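You operate a simulated robot arm through the tools that you are given. There is no shell and no other tool.

The job below is to be done with a simulated robot arm. You get a single attempt, and the scene is never put back.

TASK
Open the two-part mould and oil both pockets of its lower half.
Fine: lay the lid on the same tray; use the red dabber and the oil dish; put the dabber back. Set down upright: red dabber. A coat counts when it lies all over at full strength: go over it till it gets no stronger.

It is judged by the outcome, as a careful person would: the job done as asked, and still so three seconds after it is handed in. It fails if anything else is knocked over, pushed out of place, dropped, spilled or broken. A push-on lid holds only when it is set on centred and level and pressed home; a screw cap is set on level and turned clockwise until tight.

THE ROBOT
A 7-joint arm with a two-finger parallel gripper, fixed in place. Base frame: the origin is at the foot of the arm, x ahead of it, y to its left, z up; the work surface is at about z = 736. Units: mm, rad, N and s.
With the tool pointing down near the work surface it reaches from about 180 to 680 mm from the base axis. Its first joint turns from -1.152 to 1.152 rad. Payload 2.4 kg.
Tool frame: the origin (TCP) lies between the finger pads and is the grasp point; the fingertips stand 30 mm ahead of it; z points along the fingers, y is the line along which they close. Largest opening 94 mm; finger width 28, thickness 10; the body of the gripper, 50 by 96 mm, starts 55 mm behind the TCP.
Orientation is that of the tool frame in the base frame, as a unit quaternion [x, y, z, w]. With the fingers straight down and closing along the base's y, the tool's x points along the base's -x, its y along +y and its z along -z.

THE INTERFACE
- The arm moves only by the tool play_rows. Its arguments are lists of equal length, an entry for each row: "claw": the gripper command, from -1 (shut) to 1 (fully open), values between in proportion; "translation": the shift along the tool's x, y, z in mm, a list of three; "dr": the turn, a rotation vector about the tool's x, y, z in rad, a list of three. In form: {"claw": [claw, ...], "translation": [[tx, ty, tz], ...], "dr": [[wx, wy, wz], ...]}. A call has 1 to 20 rows; each row is the pose to reach, as a shift and turn from the pose commanded when the call began, along the tool's axes at that moment. Each row takes 0.2 s and may step no farther than 50 mm and 0.15 rad from the row before; otherwise, or with a gripper value out of range, the whole call is refused. Where a pose cannot be reached the arm comes as near as it can. A force on the tool above 40 N (or 10 N above the force at the start of the call, whichever is more), or a blocked arm, ends the call early, and 0.2 s more pass. Each finger travels about 153 mm/s and halts on what it meets, pressing with about 25 N; the grip force reading is that of the motor and also rises with nothing between the fingers. The clock runs only during rows and for 0.2 s after the last one: add rows that repeat a pose to give the fingers time. It gives the time, the measured TCP pose, the force on the tool (base axes), the opening and the grip force at its end, in the units of the frame above (readings bear some noise), with the torque about the TCP (base axes, N m) and any sound that the robot's microphone picked up.
- Cameras (640 x 400 px; columns grow to the right, rows downward): "scene" is fixed at [22.8, 469.5, 1425.3]; the picture's right is [-0.85, -0.52, 0.00], its down [-0.37, 0.62, -0.69] and it looks along [0.36, -0.59, -0.72] (base axes); focal length 318 px, centre (320, 200). "wrist" rides on the gripper at [76, 14, -103] in the tool frame; the picture's right is [-0.18, 0.98, 0.00], its down [-0.75, -0.14, -0.64] and it looks along [-0.63, -0.12, 0.77] (tool axes); focal length 243 px, centre (320, 200). There is no depth. A picture from a camera that has moved, and an enlarged one, comes with that camera's place and axes in the base frame and with its lens.
- snapshot(camera): a new picture of that camera. No time passes.
- enlarge(camera, box): a new picture of the part [left, top, right, bottom] of that camera's present view, enlarged. No time passes.
- sign_off(): hands the job in; it is judged then, once.

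Places have to be worked out from the pictures, the camera data and where the tool is seen. Open the gripper and draw the arm clear of the work before you hand the job in, unless the task says otherwise.

The tools are called as a command line: name --argument value ..., lists and objects as JSON in quotes. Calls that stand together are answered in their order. play_rows: Moves the arm, as the interface text tells. Its arguments: {"type":"object","properties":{"claw":{"type":"array","items":{"type":"number"}},"translation":{"type":"array","items":{"type":"array","items":{"type":"number"}}},"dr":{"type":"array","items":{"type":"array","items":{"type":"number"}}}},"required":["claw","translation","dr"]} The other tools are called the same way: snapshot (camera) takes a picture; enlarge (camera, box) takes an enlarged picture of a part of a camera's view; sign_off () hands the job in.

At the start:

```text
clock: 0.0
tool_pos: [462.3, 16.2, 1100.7]
orientation: [0.0, 1.0, 0.0, 0.0]
force: [-0.3, 1.0, -0.1]
wrist_torque: [0.01, 0.03, -0.01]
gripper_width: 94.1
gripper_force: 0.1
```

scene: 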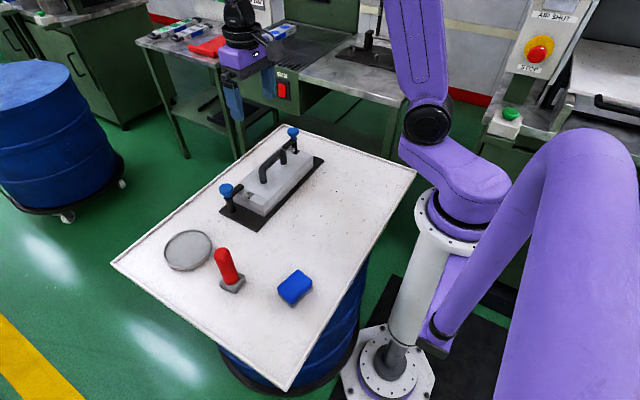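
wrist: 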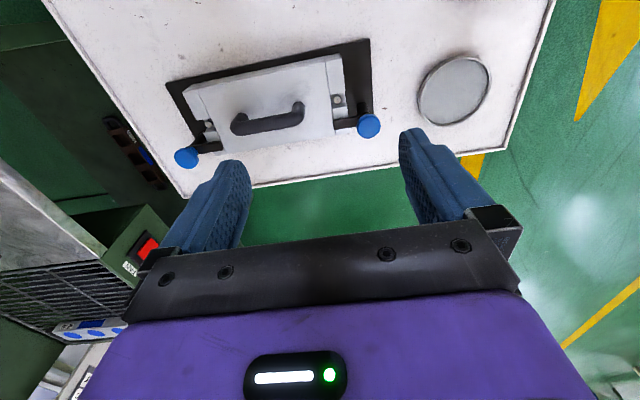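

I start by looking more closely at the mould, its blue knobs, and the dabber and dish.

enlarge --camera "scene" --box '[200, 110, 360, 240]'

enlarge --camera "scene" --box '[140, 210, 340, 335]'

enlarge --camera "wrist" --box '[150, 20, 400, 180]'

```text
3.08 times, centred on (280, 175) of scene
camera zoom: at [22.8, 469.5, 1425.3], right [-0.85, -0.52, 0.0], down [-0.37, 0.62, -0.69], along [0.36, -0.59, -0.72], focal length 980 px, centre (443, 277)
```

zoom: 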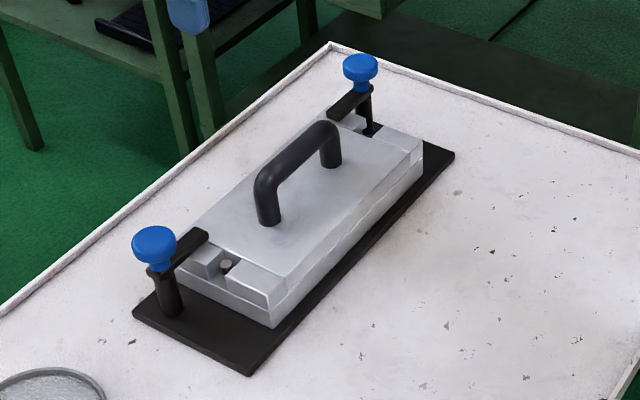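

```text
3.20 times, centred on (240, 272) of scene
camera zoom: at [22.8, 469.5, 1425.3], right [-0.85, -0.52, 0.0], down [-0.37, 0.62, -0.69], along [0.36, -0.59, -0.72], focal length 1019 px, centre (576, -32)
```

zoom: 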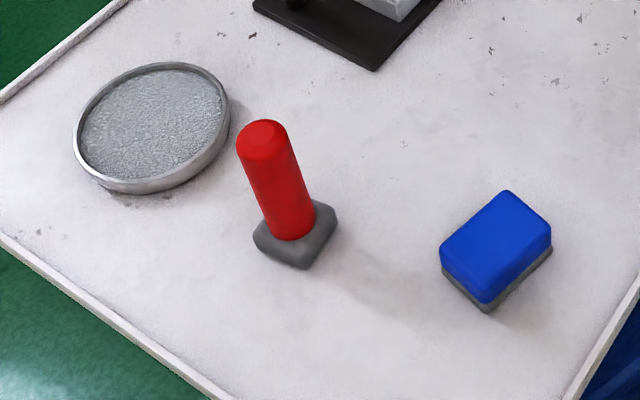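

```text
2.50 times, centred on (275, 100) of wrist
camera zoom: at [385.2, 30.8, 1203.4], right [0.18, 0.98, 0.0], down [0.75, -0.14, 0.64], along [0.63, -0.12, -0.77], focal length 606 px, centre (432, 450)
```

zoom: 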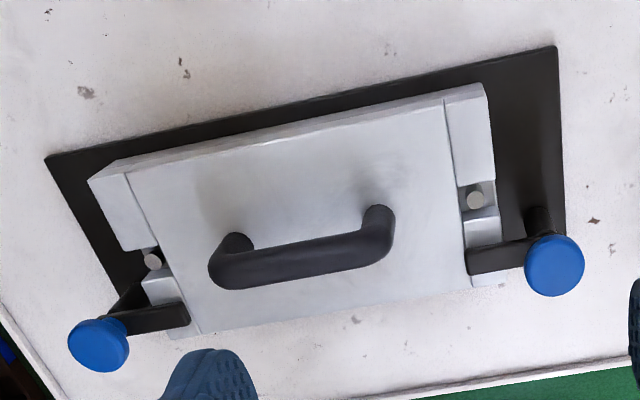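

The mould sits across the tray with two swing clamps (blue knobs near x≈560, y≈75 and y≈-247). I move the wrist camera closer over it, staying well above everything.

play_rows --claw '[1, 1, 1, 1, 1]' --translation '[[5, -22, 25], [10, -45, 50], [15, -65, 75], [20, -85, 100], [22, -101, 120]]' --dr '[[0, 0, 0], [0, 0, 0], [0, 0, 0], [0, 0, 0], [0, 0, 0]]'

snapshot --camera "wrist"

snapshot --camera "scene"

```text
clock: 1.2
tool_pos: [438.9, -84.7, 979.3]
orientation: [0.0, 1.0, 0.0, -0.001]
force: [-0.2, 0.5, -0.2]
wrist_torque: [0.01, 0.03, 0.0]
gripper_width: 94.0
gripper_force: 0.1
```

```text
taken
camera wrist: at [363.1, -70.7, 1082.9], right [0.18, 0.98, 0.0], down [0.75, -0.14, 0.64], along [0.63, -0.12, -0.77], focal length 243 px, centre (320, 200)
```

wrist: 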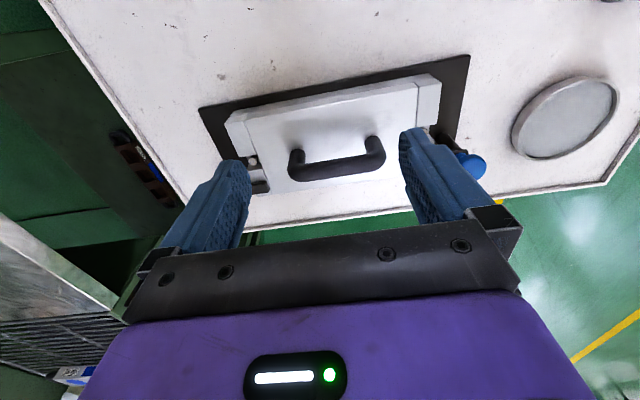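

```text
taken
```

scene: 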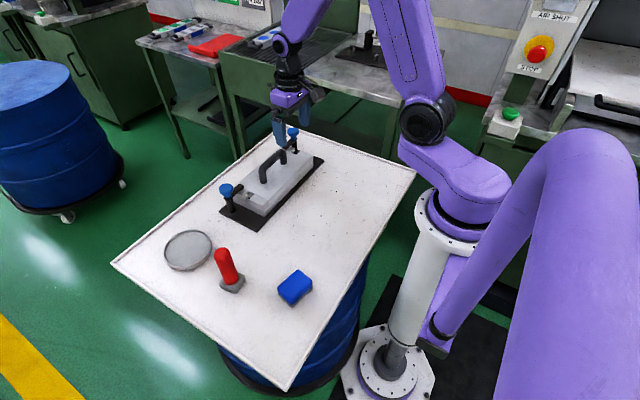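

Fingers hide the knobs from here; I move the tool outward above the left (y≈75) clamp to view it in detail.

play_rows --claw '[1, 1, 1, 1, 1]' --translation '[[-28, 30, 0], [-56, 60, 0], [-84, 90, 5], [-112, 115, 5], [-121, 130, 10]]' --dr '[[0, 0, 0], [0, 0, 0], [0, 0, 0], [0, 0, 0], [0, 0, 0]]'

snapshot --camera "wrist"

enlarge --camera "wrist" --box '[220, 20, 420, 145]'

```text
clock: 2.4
tool_pos: [561.7, 46.6, 970.8]
orientation: [0.001, 1.0, 0.0, 0.0]
force: [-1.0, -0.4, -0.1]
wrist_torque: [-0.01, 0.0, -0.02]
gripper_width: 93.9
gripper_force: 0.0
```

```text
taken
camera wrist: at [484.6, 60.2, 1073.2], right [0.18, 0.98, 0.0], down [0.75, -0.14, 0.64], along [0.63, -0.12, -0.77], focal length 243 px, centre (320, 200)
```

wrist: 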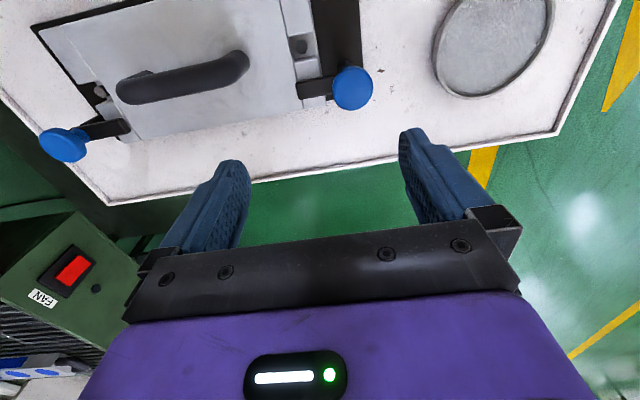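

```text
3.20 times, centred on (320, 82) of wrist
camera zoom: at [484.6, 60.2, 1073.2], right [0.18, 0.98, 0.0], down [0.75, -0.14, 0.64], along [0.63, -0.12, -0.77], focal length 776 px, centre (320, 576)
```

zoom: 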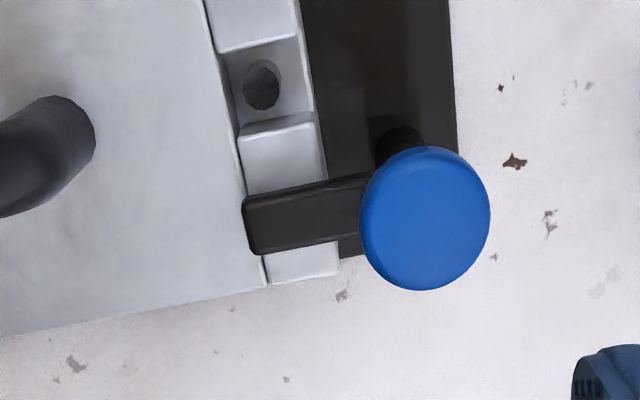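

The left knob is about 39 mm wide with its centre near (557, 77, 826). I look at both clamps in detail from the scene camera to understand how they move.

enlarge --camera "scene" --box '[210, 170, 290, 220]'

enlarge --camera "scene" --box '[250, 120, 330, 170]'

enlarge --camera "wrist" --box '[20, 20, 260, 170]'

```text
8.00 times, centred on (250, 195) of scene
camera zoom: at [22.8, 469.5, 1425.3], right [-0.85, -0.52, 0.0], down [-0.37, 0.62, -0.69], along [0.36, -0.59, -0.72], focal length 2547 px, centre (880, 240)
```

zoom: 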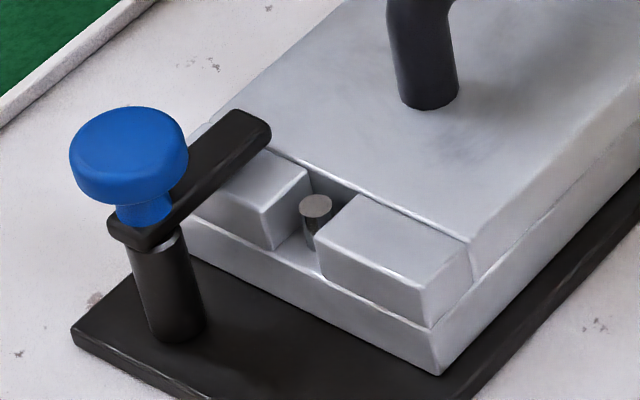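

```text
8.00 times, centred on (290, 145) of scene
camera zoom: at [22.8, 469.5, 1425.3], right [-0.85, -0.52, 0.0], down [-0.37, 0.62, -0.69], along [0.36, -0.59, -0.72], focal length 2547 px, centre (560, 640)
```

zoom: 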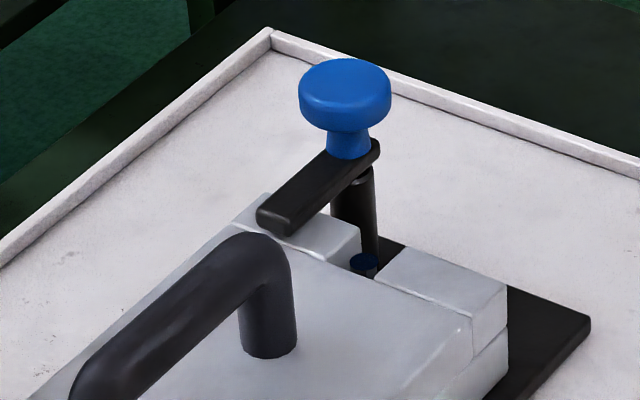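

```text
2.67 times, centred on (140, 95) of wrist
camera zoom: at [484.6, 60.2, 1073.2], right [0.18, 0.98, 0.0], down [0.75, -0.14, 0.64], along [0.63, -0.12, -0.77], focal length 647 px, centre (800, 480)
```

zoom: 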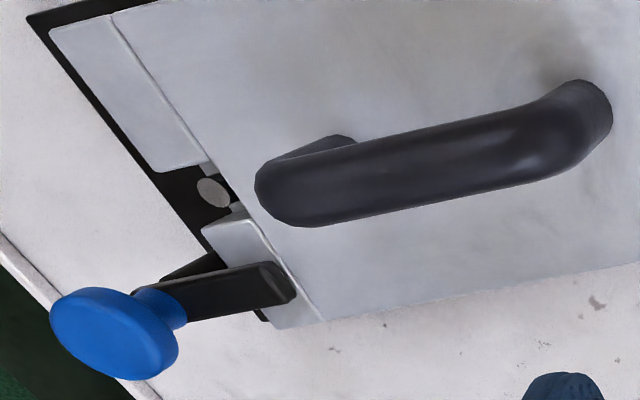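

The clamp arms hang on posts under the knobs and reach over the lid's end ledges, so I'll try turning the left knob to swing its arm toward +x, off the lid. First I move over the knob with the gripper partly closed and check the alignment.

play_rows --claw '[0.4, 0.4, 0.4, 0.4]' --translation '[[2, 15, 25], [5, 31, 50], [5, 31, 75], [5, 31, 75]]' --dr '[[0, 0, 0], [0, 0, 0], [0, 0, 0], [0, 0, 0]]'

snapshot --camera "wrist"

enlarge --camera "scene" --box '[190, 130, 290, 220]'

```text
clock: 3.4
tool_pos: [555.7, 77.7, 895.3]
orientation: [0.0, 1.0, -0.001, 0.0]
force: [0.2, 0.4, -0.1]
wrist_torque: [-0.01, 0.01, 0.01]
gripper_width: 65.7
gripper_force: 0.1
```

```text
taken
camera wrist: at [479.5, 91.0, 998.1], right [0.18, 0.98, 0.0], down [0.75, -0.14, 0.64], along [0.63, -0.12, -0.77], focal length 243 px, centre (320, 200)
```

wrist: 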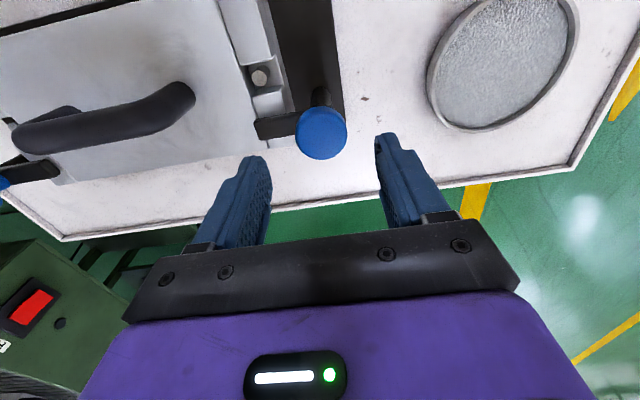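

```text
4.44 times, centred on (240, 175) of scene
camera zoom: at [22.8, 469.5, 1425.3], right [-0.85, -0.52, 0.0], down [-0.37, 0.62, -0.69], along [0.36, -0.59, -0.72], focal length 1415 px, centre (676, 311)
```

zoom: 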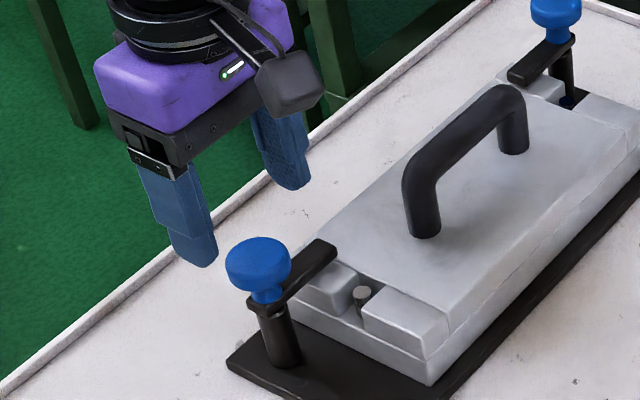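

The knob checks out at about (555, 78), right under the tool. I lower to z≈845, grip the knob and read the forces.

play_rows --claw '[0.4, 0.4, 0.4, -0.2, -0.6, -0.6, -0.6]' --translation '[[0, 0, 20], [0, 0, 40], [0, 0, 50], [0, 0, 50], [0, 0, 50], [0, 0, 50], [0, 0, 50]]' --dr '[[0, 0, 0], [0, 0, 0], [0, 0, 0], [0, 0, 0], [0, 0, 0], [0, 0, 0], [0, 0, 0]]'

enlarge --camera "scene" --box '[190, 130, 290, 220]'

```text
clock: 5.0
tool_pos: [556.4, 77.4, 844.2]
orientation: [-0.001, 1.0, 0.0, 0.0]
force: [-0.9, 9.3, -5.3]
wrist_torque: [0.17, -0.14, -0.02]
gripper_width: 37.4
gripper_force: 45.0
```

```text
4.44 times, centred on (240, 175) of scene
camera zoom: at [22.8, 469.7, 1425.2], right [-0.85, -0.52, 0.0], down [-0.37, 0.62, -0.69], along [0.36, -0.59, -0.72], focal length 1415 px, centre (676, 311)
```

zoom: 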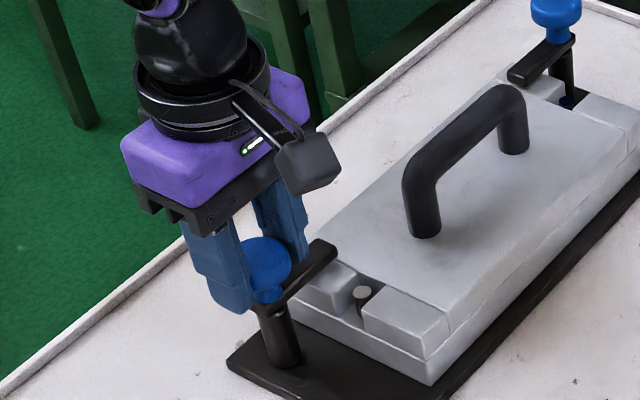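

The knob is gripped (37.4 mm). I turn it counterclockwise seen from above (negative about tool z) in small steps and watch the torque.

play_rows --claw '[-0.6, -0.6, -0.6, -0.6]' --translation '[[0, 0, 0], [0, 0, 0], [0, 0, 0], [0, 0, 0]]' --dr '[[0, 0, -0.1], [0, 0, -0.2], [0, 0, -0.3], [0, 0, -0.3]]'

enlarge --camera "scene" --box '[190, 130, 290, 220]'

```text
clock: 6.0
tool_pos: [555.7, 78.0, 845.6]
orientation: [-0.15, 0.989, 0.0, 0.001]
force: [0.1, 15.7, 2.8]
wrist_torque: [0.31, 0.01, -0.54]
gripper_width: 37.6
gripper_force: 44.9
```

```text
4.44 times, centred on (240, 175) of scene
camera zoom: at [22.7, 469.8, 1425.2], right [-0.85, -0.52, 0.0], down [-0.37, 0.62, -0.69], along [0.36, -0.59, -0.72], focal length 1415 px, centre (676, 311)
```

zoom: 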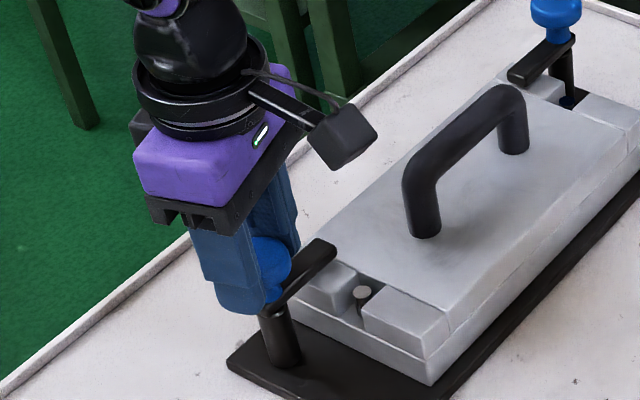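

Torque about z is ~0.54 N·m and the arm hasn't swung yet, so the knob may be a loosening screw. I continue turning counterclockwise to see what changes.

play_rows --claw '[-0.6, -0.6, -0.6, -0.6, -0.6, -0.6, -0.6]' --translation '[[0, 0, 0], [0, 0, 0], [0, 0, 0], [0, 0, 0], [0, 0, 0], [0, 0, 0], [0, 0, 0]]' --dr '[[0, 0, -0.1], [0, 0, -0.2], [0, 0, -0.3], [0, 0, -0.4], [0, 0, -0.5], [0, 0, -0.6], [0, 0, -0.6]]'

enlarge --camera "scene" --box '[190, 130, 290, 220]'

snapshot --camera "wrist"

```text
clock: 7.6
tool_pos: [555.0, 77.3, 845.1]
orientation: [-0.435, 0.901, 0.0, -0.002]
force: [-10.2, 12.5, 0.7]
wrist_torque: [0.25, 0.23, -0.53]
gripper_width: 37.5
gripper_force: 45.0
```

```text
4.44 times, centred on (240, 175) of scene
camera zoom: at [22.5, 469.8, 1425.2], right [-0.85, -0.52, 0.0], down [-0.37, 0.62, -0.69], along [0.36, -0.59, -0.72], focal length 1415 px, centre (676, 311)
```

zoom: 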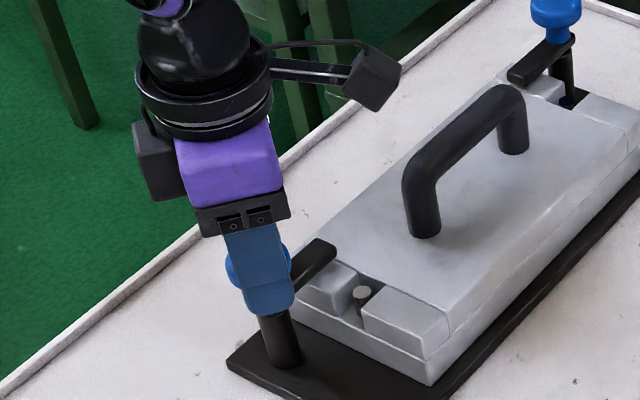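

```text
taken
camera wrist: at [496.1, 25.5, 948.2], right [-0.66, 0.75, 0.0], down [0.58, 0.5, 0.64], along [0.48, 0.42, -0.77], focal length 243 px, centre (320, 200)
```

wrist: 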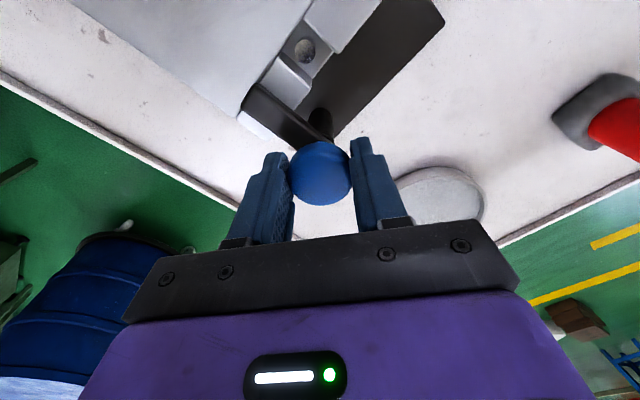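

The arm still hasn't moved and the torque is steady at ~0.53 N·m, so it's either slipping or turning against friction. I test the other direction from here and compare.

play_rows --claw '[-1, -1, -1, -1, -1, -1]' --translation '[[0, 0, 0], [0, 0, 0], [0, 0, 0], [0, 0, 0], [0, 0, 0], [0, 0, 0]]' --dr '[[0, 0, 0.1], [0, 0, 0.2], [0, 0, 0.3], [0, 0, 0.4], [0, 0, 0.5], [0, 0, 0.5]]'

enlarge --camera "scene" --box '[190, 130, 290, 220]'

```text
clock: 9.0
tool_pos: [555.0, 77.2, 845.2]
orientation: [-0.199, 0.98, 0.0, -0.002]
force: [-18.8, 9.7, -3.2]
wrist_torque: [0.37, -0.26, 0.01]
gripper_width: 37.2
gripper_force: 45.6
```

```text
4.44 times, centred on (240, 175) of scene
camera zoom: at [22.4, 469.7, 1425.2], right [-0.85, -0.52, 0.0], down [-0.37, 0.62, -0.69], along [0.36, -0.59, -0.72], focal length 1415 px, centre (676, 311)
```

zoom: 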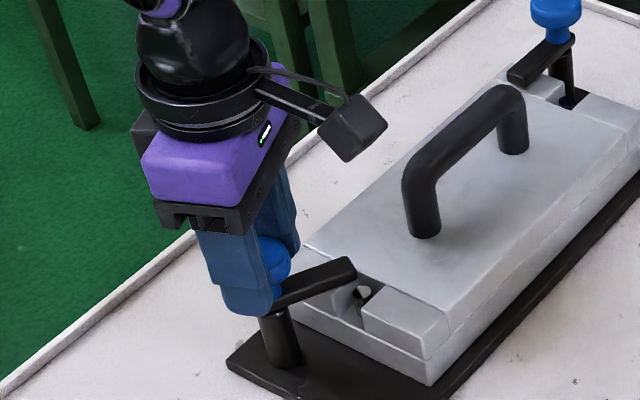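

Turning clockwise (from above) does swing the arm, toward −x — the knob and arm move together and the other way is a stop. I continue clockwise, with a small shift to relieve the side force.

play_rows --claw '[-1, -1, -1, -1, -1, -1, -1]' --translation '[[1, 1.5, 0], [1, 1.5, 0], [1, 1.5, 0], [1, 1.5, 0], [1, 1.5, 0], [1, 1.5, 0], [1, 1.5, 0]]' --dr '[[0, 0, 0.1], [0, 0, 0.2], [0, 0, 0.3], [0, 0, 0.4], [0, 0, 0.5], [0, 0, 0.6], [0, 0, 0.6]]'

enlarge --camera "scene" --box '[190, 130, 290, 220]'

```text
clock: 10.6
tool_pos: [553.6, 78.5, 845.3]
orientation: [0.1, 0.995, 0.0, -0.001]
force: [-8.5, 12.3, -16.1]
wrist_torque: [0.27, 0.38, 0.03]
gripper_width: 37.4
gripper_force: 44.6
```

```text
4.44 times, centred on (240, 175) of scene
camera zoom: at [22.9, 469.8, 1425.2], right [-0.85, -0.52, 0.0], down [-0.37, 0.62, -0.69], along [0.36, -0.59, -0.72], focal length 1415 px, centre (676, 311)
```

zoom: 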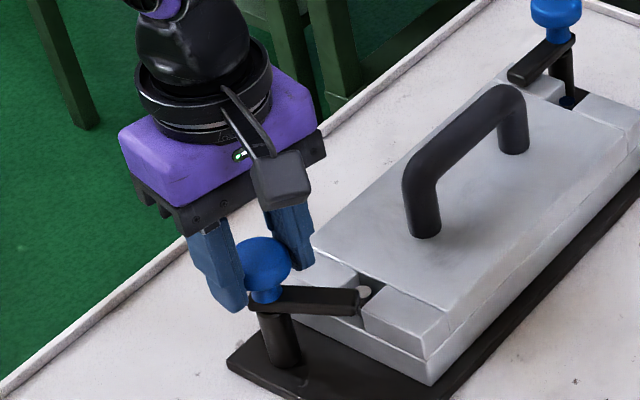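

The arm is now about 60° round and clearing the ledge. I keep turning clockwise.

play_rows --claw '[-1, -1, -1, -1, -1, -1, -1, -1]' --translation '[[0, 0.5, 0.5], [0, 1, 1], [0, 1, 1], [0, 1, 1], [0, 1, 1], [0, 1, 1], [0, 1, 1], [0, 1, 1]]' --dr '[[0, 0, 0.1], [0, 0, 0.2], [0, 0, 0.3], [0, 0, 0.4], [0, 0, 0.5], [0, 0, 0.6], [0, 0, 0.7], [0, 0, 0.7]]'

enlarge --camera "scene" --box '[190, 130, 290, 220]'

```text
clock: 12.4
tool_pos: [557.0, 76.7, 844.8]
orientation: [0.437, 0.899, 0.001, 0.004]
force: [3.8, -6.9, 3.6]
wrist_torque: [-0.74, -0.6, 0.45]
gripper_width: 37.1
gripper_force: 44.9
```

```text
4.44 times, centred on (240, 175) of scene
camera zoom: at [22.8, 469.3, 1425.4], right [-0.85, -0.52, 0.0], down [-0.37, 0.62, -0.69], along [0.36, -0.59, -0.72], focal length 1415 px, centre (676, 311)
```

zoom: 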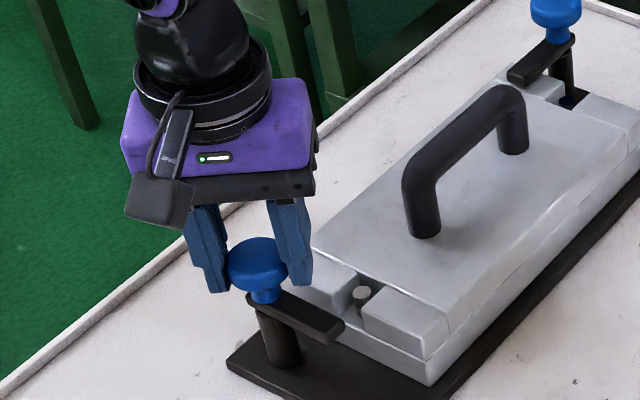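

The arm has swung round to roughly the −x direction and the torque rose to 0.45 N·m, suggesting a stop. I check from the wrist camera whether it clears the lid.

snapshot --camera "wrist"

enlarge --camera "scene" --box '[210, 180, 274, 220]'

```text
taken
camera wrist: at [519.5, 145.3, 947.9], right [0.89, 0.46, 0.01], down [0.35, -0.68, 0.64], along [0.3, -0.57, -0.76], focal length 243 px, centre (320, 200)
```

wrist: 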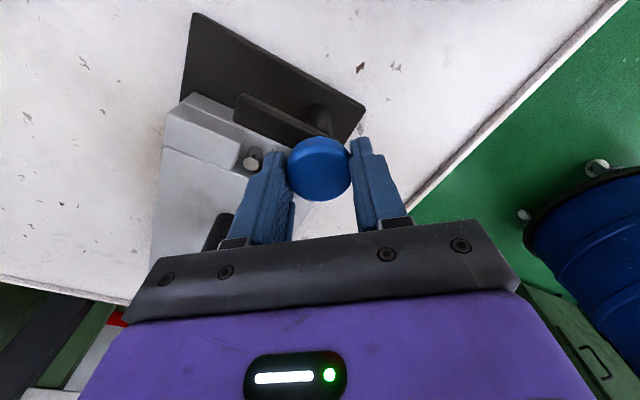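

```text
10.00 times, centred on (242, 200) of scene
camera zoom: at [22.8, 469.3, 1425.4], right [-0.85, -0.52, 0.0], down [-0.37, 0.62, -0.69], along [0.36, -0.59, -0.72], focal length 3184 px, centre (1100, 200)
```

zoom: 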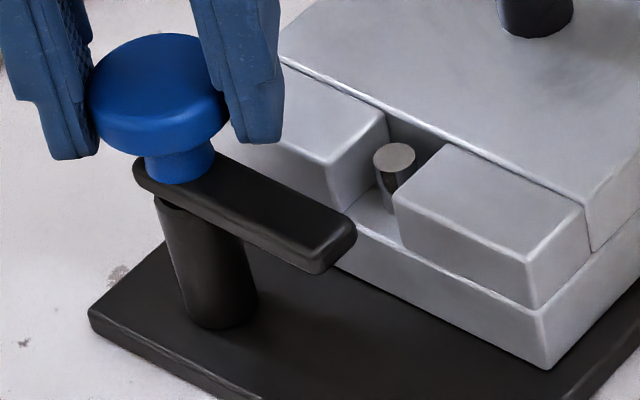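

From above, the arm's inner edge lies at y≈72 while the lid's end is at y≈58, so the left clamp is clear. I release, rise, and travel above the handle to the far knob near (555, −239.5).

play_rows --claw '[0.2, 0.4, 0.4, 0.4, 0.4, 0.4, 0.4, 0.4, 0.4, 0.4, 0.4, 0.4]' --translation '[[0, 0, 0], [0, 0, 0], [0, 0, -40], [0, 0, -85], [-33, -27, -85], [-68, -55, -85], [-103, -83, -85], [-138, -111, -85], [-173, -139, -85], [-208, -167, -85], [-246.4, -198, -85], [-246.4, -198, -85]]' --dr '[[0, 0, 0], [0, 0, 0], [0, 0, 0], [0, 0, 0], [0, 0, 0], [0, 0, 0], [0, 0, 0], [0, 0, 0], [0, 0, 0], [0, 0, 0], [0, 0, 0], [0, 0, 0]]'

snapshot --camera "wrist"

enlarge --camera "scene" --box '[200, 100, 340, 230]'

```text
clock: 15.0
tool_pos: [554.4, -237.4, 928.6]
orientation: [0.436, 0.9, 0.0, 0.0]
force: [-0.4, 0.4, 1.3]
wrist_torque: [-0.01, -0.01, 0.04]
gripper_width: 65.5
gripper_force: 0.1
```

```text
taken
camera wrist: at [516.8, -169.3, 1032.5], right [0.88, 0.47, 0.0], down [0.36, -0.68, 0.64], along [0.3, -0.57, -0.77], focal length 243 px, centre (320, 200)
```

wrist: 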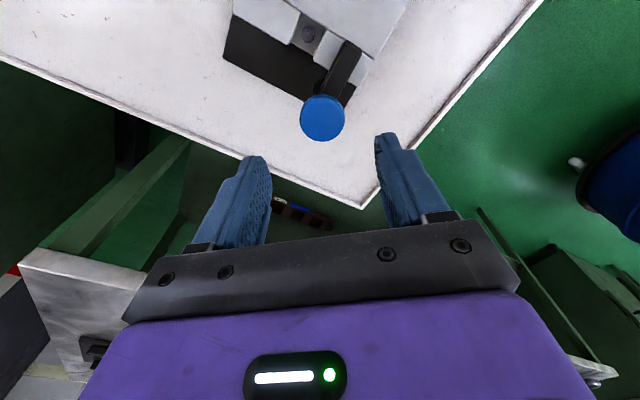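

```text
3.08 times, centred on (270, 165) of scene
camera zoom: at [22.8, 469.4, 1425.3], right [-0.85, -0.52, 0.0], down [-0.37, 0.62, -0.69], along [0.36, -0.59, -0.72], focal length 980 px, centre (474, 308)
```

zoom: 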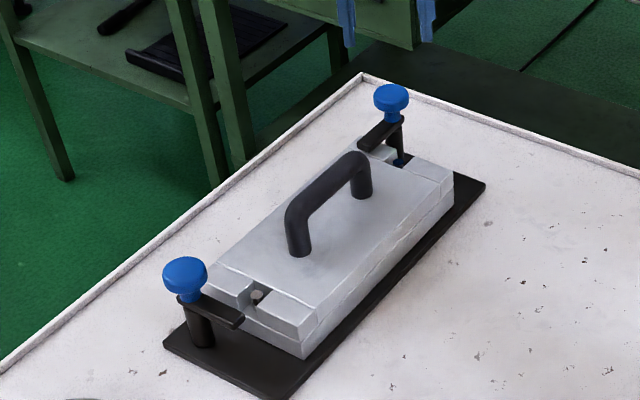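

The far knob appears almost exactly beneath the tool (about (556, −237.5)). I descend to z≈845, grip it, and begin turning it counterclockwise (mirror of the first).

play_rows --claw '[0.4, 0.4, 0.4, -0.2, -0.8, -1, -1, -1, -1, -1, -1, -1]' --translation '[[-0.9, 1.1, 40], [-0.9, 1.1, 75], [-0.9, 1.1, 83.5], [-0.9, 1.1, 83.5], [-0.9, 1.1, 83.5], [-0.9, 1.1, 83.5], [-0.9, 1.1, 83.5], [-0.9, 1.1, 83.5], [-0.9, 1.1, 83.5], [-0.9, 1.1, 83.5], [-0.9, 1.1, 83.5], [-0.9, 1.1, 83.5]]' --dr '[[0, 0, 0], [0, 0, 0], [0, 0, 0], [0, 0, 0], [0, 0, 0], [0, 0, 0], [0, 0, 0], [0, 0, -0.1], [0, 0, -0.2], [0, 0, -0.3], [0, 0, -0.4], [0, 0, -0.4]]'

enlarge --camera "scene" --box '[240, 90, 340, 170]'

```text
clock: 17.6
tool_pos: [555.8, -237.6, 846.6]
orientation: [0.247, 0.969, 0.0, 0.0]
force: [9.0, -3.5, -4.0]
wrist_torque: [0.13, 0.28, 0.02]
gripper_width: 37.1
gripper_force: 45.3
```

```text
5.00 times, centred on (290, 130) of scene
camera zoom: at [23.1, 469.4, 1425.3], right [-0.85, -0.52, 0.0], down [-0.37, 0.62, -0.69], along [0.36, -0.59, -0.72], focal length 1592 px, centre (470, 550)
```

zoom: 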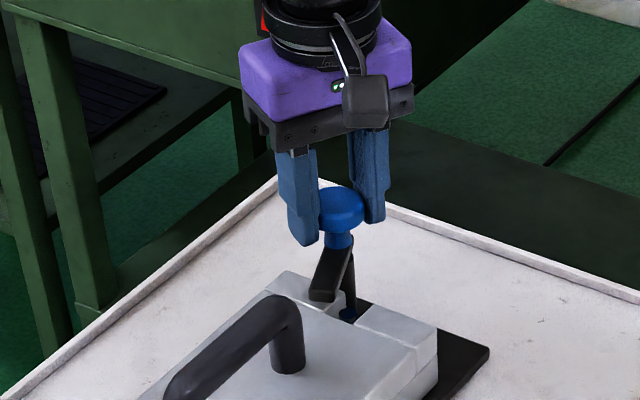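

The far arm swings freely toward −x when turned counterclockwise (torque near zero). I continue the turn to about 90°.

play_rows --claw '[-1, -1, -1, -1, -1, -1, -1, -1, -1, -1, -1, -1]' --translation '[[0, 0, 0], [0, 0, 0], [0, 0, 0], [0, 0, 0], [0, 0, 0], [0, 0, 0], [0, 0, 0], [0, 0, 0], [0, 0, 0], [0, 0, 0], [0, 0, 0], [0, 0, 0]]' --dr '[[0, 0, -0.1], [0, 0, -0.2], [0, 0, -0.3], [0, 0, -0.4], [0, 0, -0.5], [0, 0, -0.6], [0, 0, -0.7], [0, 0, -0.8], [0, 0, -0.9], [0, 0, -1.0], [0, 0, -1.1], [0, 0, -1.1]]'

enlarge --camera "scene" --box '[240, 90, 340, 170]'

snapshot --camera "wrist"

```text
clock: 20.2
tool_pos: [555.2, -237.9, 845.4]
orientation: [-0.296, 0.955, -0.001, 0.001]
force: [12.4, -12.9, -4.1]
wrist_torque: [-0.14, -0.21, 0.02]
gripper_width: 37.4
gripper_force: 44.7
```

```text
5.00 times, centred on (290, 130) of scene
camera zoom: at [23.2, 469.1, 1425.4], right [-0.85, -0.52, 0.0], down [-0.37, 0.62, -0.69], along [0.36, -0.59, -0.72], focal length 1592 px, centre (470, 550)
```

zoom: 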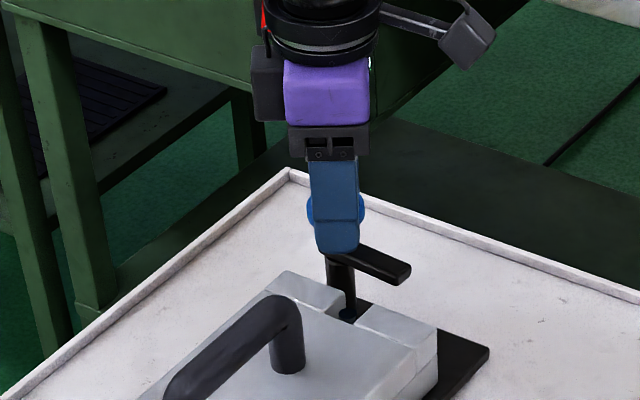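

```text
taken
camera wrist: at [483.1, -269.9, 948.6], right [-0.4, 0.91, 0.0], down [0.7, 0.31, 0.64], along [0.59, 0.26, -0.77], focal length 243 px, centre (320, 200)
```

wrist: 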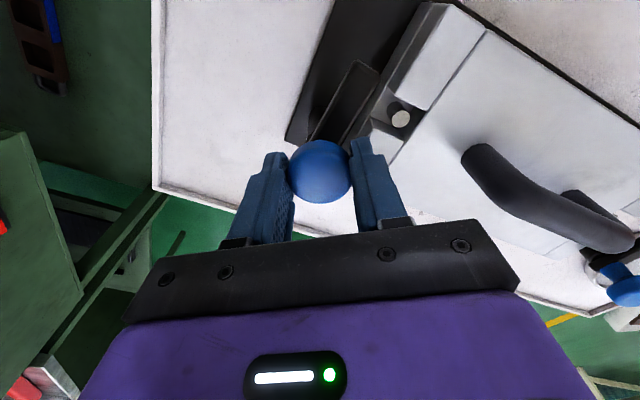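

Both clamp arms now point −x, off the lid (arm edge y≈−228 vs lid end y≈−212). I release, rise and move above the lid with yaw back to zero to measure the handle.

play_rows --claw '[0.2, 0.4, 0.4, 0.4, 0.7, 1, 1, 1, 1]' --translation '[[0, 0, 0], [0, 0, 0], [0, 0, -45], [0, 0, -90], [-20, 28, -115], [-45, 60, -135], [-68, 92, -155], [-92.3, 126, -155], [-92.3, 126, -155]]' --dr '[[0, 0, 0], [0, 0, 0], [0, 0, 0], [0, 0, 0.12], [0, 0, 0.24], [0, 0, 0.36], [0, 0, 0.48], [0, 0, 0.6], [0, 0, 0.6]]'

snapshot --camera "wrist"

enlarge --camera "wrist" --box '[160, 0, 480, 200]'

enlarge --camera "scene" --box '[210, 120, 330, 230]'

```text
clock: 22.2
tool_pos: [558.4, -81.1, 1001.7]
orientation: [0.0, 1.0, 0.0, 0.0]
force: [-0.4, -0.2, -0.5]
wrist_torque: [0.02, 0.0, -0.01]
gripper_width: 94.3
gripper_force: 0.0
```

```text
taken
camera wrist: at [482.4, -66.7, 1104.4], right [0.19, 0.98, 0.0], down [0.75, -0.14, 0.64], along [0.63, -0.12, -0.77], focal length 243 px, centre (320, 200)
```

wrist: 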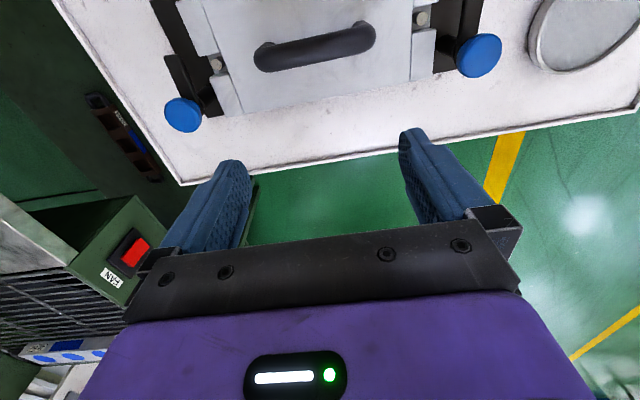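

```text
2.00 times, centred on (320, 100) of wrist
camera zoom: at [482.4, -66.7, 1104.4], right [0.19, 0.98, 0.0], down [0.75, -0.14, 0.64], along [0.63, -0.12, -0.77], focal length 485 px, centre (320, 400)
```

zoom: 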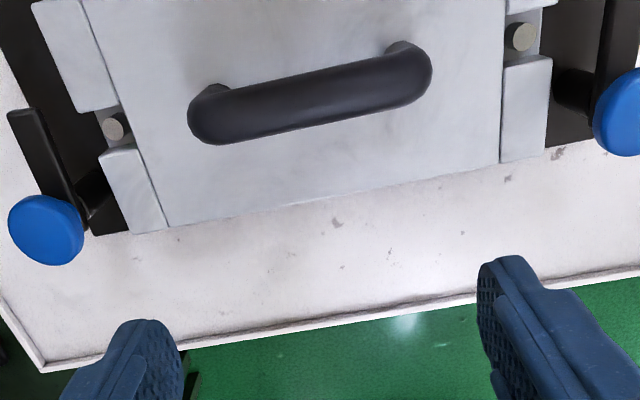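

```text
3.64 times, centred on (270, 175) of scene
camera zoom: at [22.8, 469.5, 1425.3], right [-0.85, -0.52, 0.0], down [-0.37, 0.62, -0.69], along [0.36, -0.59, -0.72], focal length 1158 px, centre (502, 291)
```

zoom: 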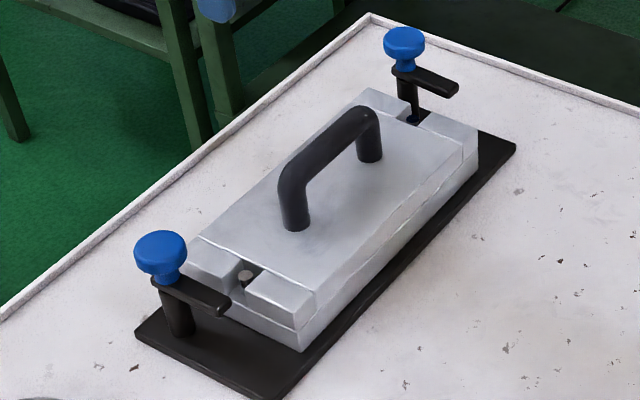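

The handle bar measures ~19 mm thick, centre about (517.5, −79.5, 843), lid top z≈796, and lid centre y≈−80. I turn the gripper 90° so it closes across the bar (along x) and hover above it to verify.

play_rows --claw '[1, 1, 1, 1, 1, 1, 1, 1, 1, 1, 1, 1, 1]' --translation '[[4, 0, 8], [8, 0, 16], [12, 0, 24], [16, 0, 32], [20, 0, 40], [24, 0, 48], [28, 1, 56], [32, 1, 64], [36, 1, 72], [40, 1.6, 80], [40.4, 1.6, 82], [40.4, 1.6, 82], [40.4, 1.6, 82]]' --dr '[[0, 0, -0.145], [0, 0, -0.29], [0, 0, -0.435], [0, 0, -0.58], [0, 0, -0.725], [0, 0, -0.87], [0, 0, -1.015], [0, 0, -1.16], [0, 0, -1.305], [0, 0, -1.45], [0, 0, -1.5708], [0, 0, -1.5708], [0, 0, -1.5708]]'

snapshot --camera "wrist"

snapshot --camera "scene"

```text
clock: 25.0
tool_pos: [519.2, -80.2, 919.3]
orientation: [0.708, -0.706, 0.0, 0.0]
force: [-0.9, 0.4, -0.2]
wrist_torque: [0.01, -0.04, -0.02]
gripper_width: 94.2
gripper_force: 0.0
```

```text
taken
camera wrist: at [504.0, -155.9, 1021.6], right [-0.98, 0.18, 0.0], down [0.14, 0.75, 0.64], along [0.12, 0.63, -0.77], focal length 243 px, centre (320, 200)
```

wrist: 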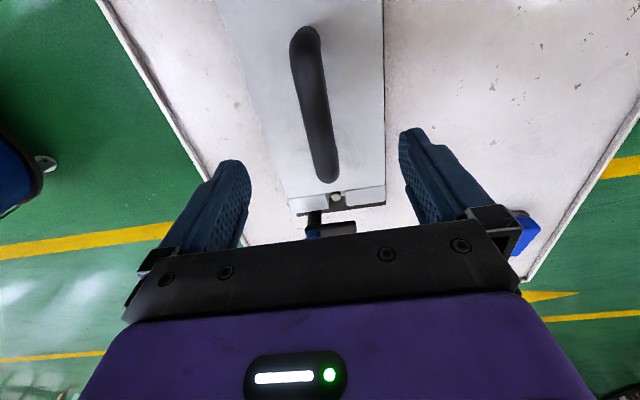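

```text
taken
```

scene: 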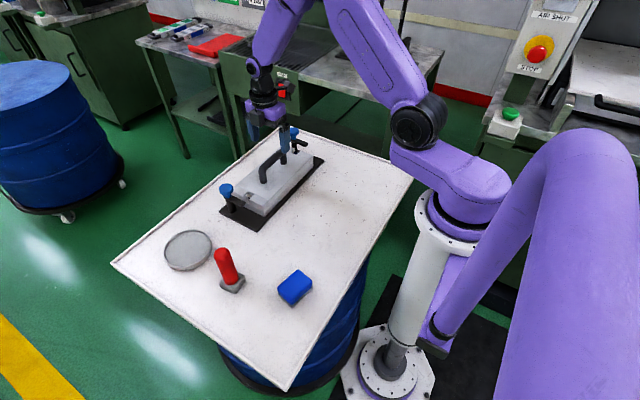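

The bar lies within about 1 mm of the tool's centreline. I lower to z≈842 and close on the handle.

play_rows --claw '[1, 1, 1, 0.2, -0.5, -1, -1, -1]' --translation '[[0, 0, 40], [0, 0, 70], [0, 0, 77], [0, 0, 77], [0, 0, 77], [0, 0, 77], [0, 0, 77], [0, 0, 77]]' --dr '[[0, 0, 0], [0, 0, 0], [0, 0, 0], [0, 0, 0], [0, 0, 0], [0, 0, 0], [0, 0, 0], [0, 0, 0]]'

enlarge --camera "scene" --box '[210, 100, 330, 230]'

snapshot --camera "wrist"

```text
clock: 26.8
tool_pos: [519.5, -80.4, 841.9]
orientation: [0.708, -0.707, 0.001, 0.0]
force: [4.0, -0.4, 1.3]
wrist_torque: [-0.08, -0.06, 0.03]
gripper_width: 25.6
gripper_force: 25.0
```

```text
3.08 times, centred on (270, 165) of scene
camera zoom: at [22.9, 469.5, 1425.3], right [-0.85, -0.52, 0.0], down [-0.37, 0.62, -0.69], along [0.36, -0.59, -0.72], focal length 980 px, centre (474, 308)
```

zoom: 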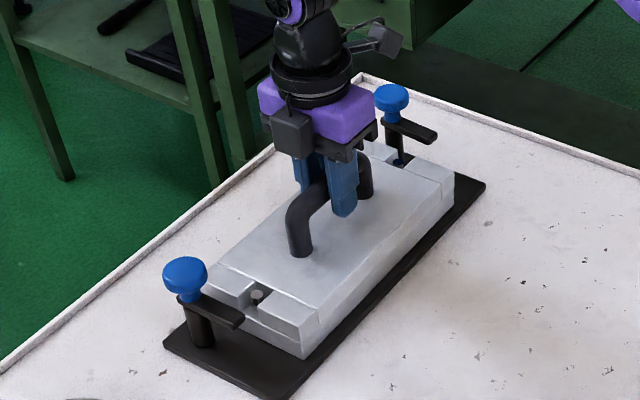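

```text
taken
camera wrist: at [503.8, -155.8, 945.0], right [-0.98, 0.18, 0.0], down [0.14, 0.75, 0.64], along [0.12, 0.63, -0.77], focal length 243 px, centre (320, 200)
```

wrist: 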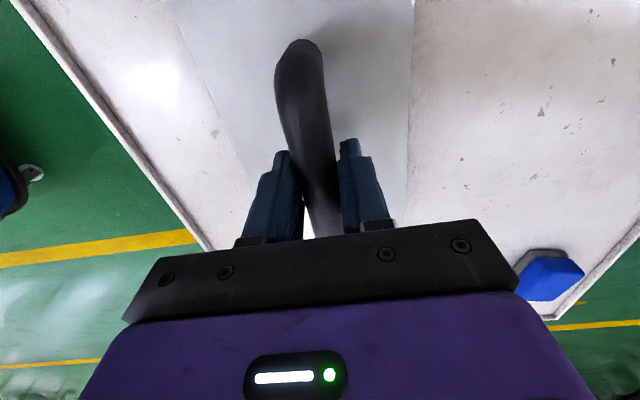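

The opening reads 25.6 mm with light motor force; I hold a few more rows to let the grip settle before lifting.

play_rows --claw '[-1, -1, -1]' --translation '[[0, 0, 0], [0, 0, 0], [0, 0, 0]]' --dr '[[0, 0, 0], [0, 0, 0], [0, 0, 0]]'

```text
clock: 27.6
tool_pos: [519.7, -79.0, 841.9]
orientation: [-0.707, 0.708, -0.001, 0.0]
force: [5.8, 0.0, 4.2]
wrist_torque: [-0.06, -0.04, 0.01]
gripper_width: 25.5
gripper_force: 25.0
```

Grip is stable at 25.5 mm. I lift a few millimetres slowly and read the load.

play_rows --claw '[-1, -1, -1, -1]' --translation '[[0, 0, -3], [0, 0, -6], [0, 0, -10], [0, 0, -10]]' --dr '[[0, 0, 0], [0, 0, 0], [0, 0, 0], [0, 0, 0]]'

enlarge --camera "scene" --box '[210, 100, 330, 230]'

```text
clock: 28.6
tool_pos: [518.6, -79.9, 851.3]
orientation: [0.707, -0.707, -0.001, 0.001]
force: [-0.5, 0.2, -9.9]
wrist_torque: [0.01, 0.01, 0.02]
gripper_width: 21.6
gripper_force: 24.8
```

```text
3.08 times, centred on (270, 165) of scene
camera zoom: at [23.0, 469.4, 1425.3], right [-0.85, -0.52, 0.0], down [-0.37, 0.62, -0.69], along [0.36, -0.59, -0.72], focal length 980 px, centre (474, 308)
```

zoom: 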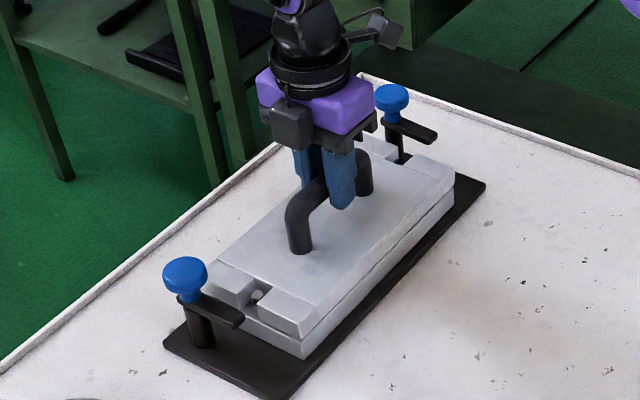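

The opening dropped to 21.6 mm while the load is about 10 N, so the handle shifted somewhat in the grip. I look closely before going on.

enlarge --camera "scene" --box '[255, 140, 319, 180]'

enlarge --camera "scene" --box '[220, 170, 300, 220]'

snapshot --camera "wrist"

```text
10.00 times, centred on (287, 160) of scene
camera zoom: at [23.0, 469.4, 1425.3], right [-0.85, -0.52, 0.0], down [-0.37, 0.62, -0.69], along [0.36, -0.59, -0.72], focal length 3184 px, centre (650, 600)
```

zoom: 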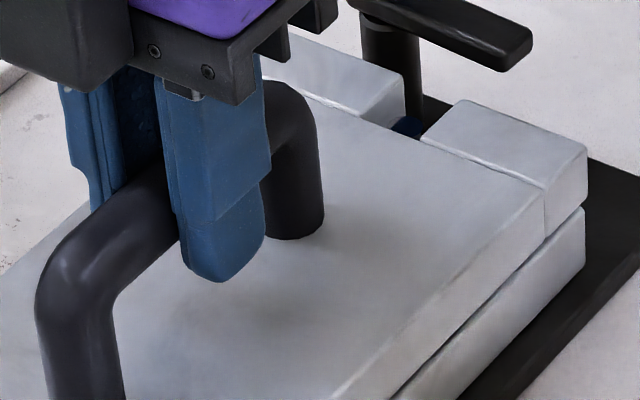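

```text
8.00 times, centred on (260, 195) of scene
camera zoom: at [23.0, 469.4, 1425.3], right [-0.85, -0.52, 0.0], down [-0.37, 0.62, -0.69], along [0.36, -0.59, -0.72], focal length 2547 px, centre (800, 240)
```

zoom: 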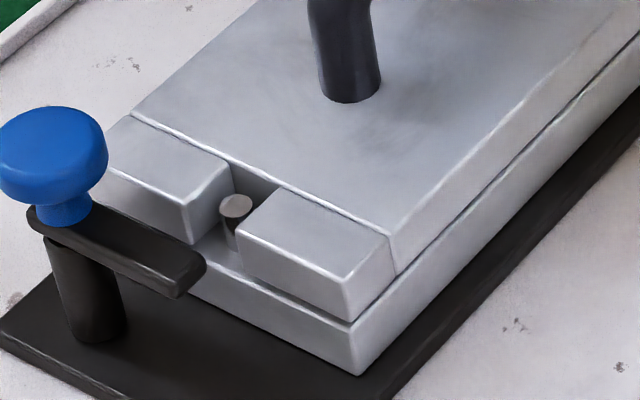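

```text
taken
camera wrist: at [503.6, -155.6, 954.3], right [-0.98, 0.18, 0.0], down [0.14, 0.75, 0.64], along [0.12, 0.63, -0.77], focal length 243 px, centre (320, 200)
```

wrist: 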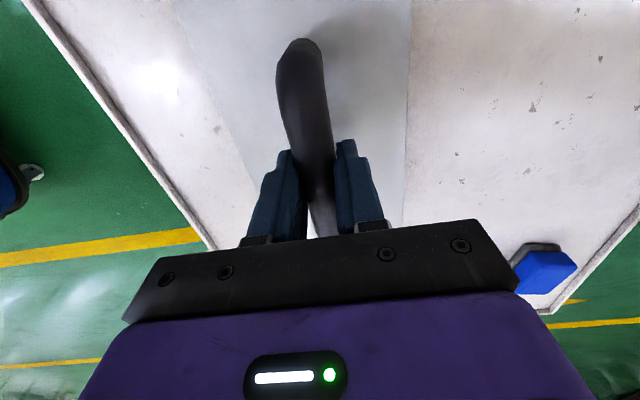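

The lid is a few millimetres up with an even gap all along and the bar sits squarely between the pads. I continue lifting slowly, checking the grip.

play_rows --claw '[-1, -1, -1, -1, -1]' --translation '[[0, 0, -5], [0, 0, -10], [0, 0, -15], [0, 0, -20], [0, 0, -20]]' --dr '[[0, 0, 0], [0, 0, 0], [0, 0, 0], [0, 0, 0], [0, 0, 0]]'

enlarge --camera "scene" --box '[210, 100, 330, 230]'

```text
clock: 29.8
tool_pos: [517.2, -79.6, 871.9]
orientation: [0.707, -0.707, -0.001, 0.0]
force: [-0.6, -0.2, -8.5]
wrist_torque: [-0.01, 0.01, -0.02]
gripper_width: 21.3
gripper_force: 24.7
```

```text
3.08 times, centred on (270, 165) of scene
camera zoom: at [23.0, 469.4, 1425.3], right [-0.85, -0.52, 0.0], down [-0.37, 0.62, -0.69], along [0.36, -0.59, -0.72], focal length 980 px, centre (474, 308)
```

zoom: 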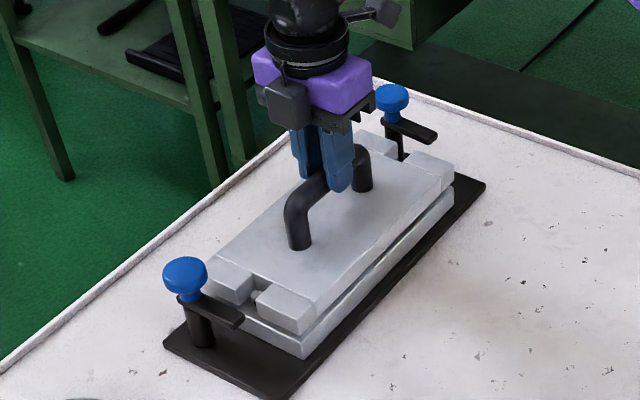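

The lid seems to have risen less than the fingers, so the bar may be sliding in the grip. I zoom in to check where the bar sits in the fingers.

enlarge --camera "scene" --box '[250, 130, 330, 180]'

enlarge --camera "scene" --box '[220, 170, 300, 220]'

snapshot --camera "wrist"

```text
8.00 times, centred on (290, 155) of scene
camera zoom: at [23.0, 469.4, 1425.3], right [-0.85, -0.52, 0.0], down [-0.37, 0.62, -0.69], along [0.36, -0.59, -0.72], focal length 2547 px, centre (560, 560)
```

zoom: 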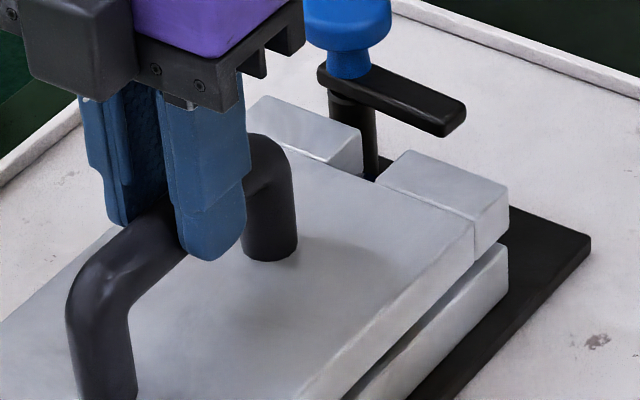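

```text
8.00 times, centred on (260, 195) of scene
camera zoom: at [23.0, 469.4, 1425.3], right [-0.85, -0.52, 0.0], down [-0.37, 0.62, -0.69], along [0.36, -0.59, -0.72], focal length 2547 px, centre (800, 240)
```

zoom: 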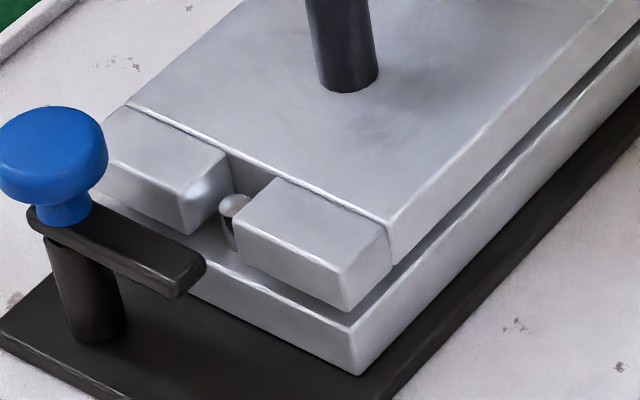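

```text
taken
camera wrist: at [504.1, -156.1, 974.7], right [-0.98, 0.18, 0.0], down [0.14, 0.75, 0.64], along [0.12, 0.63, -0.77], focal length 243 px, centre (320, 200)
```

wrist: 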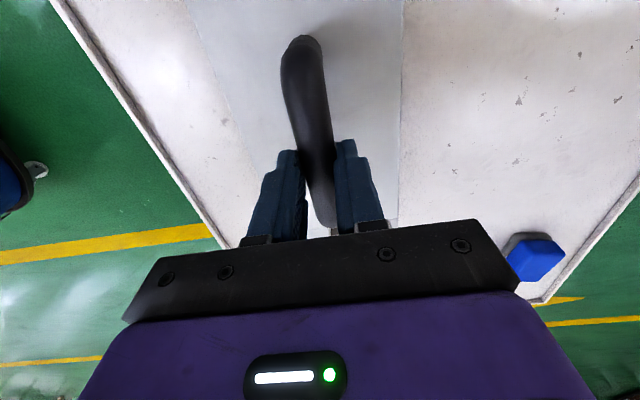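

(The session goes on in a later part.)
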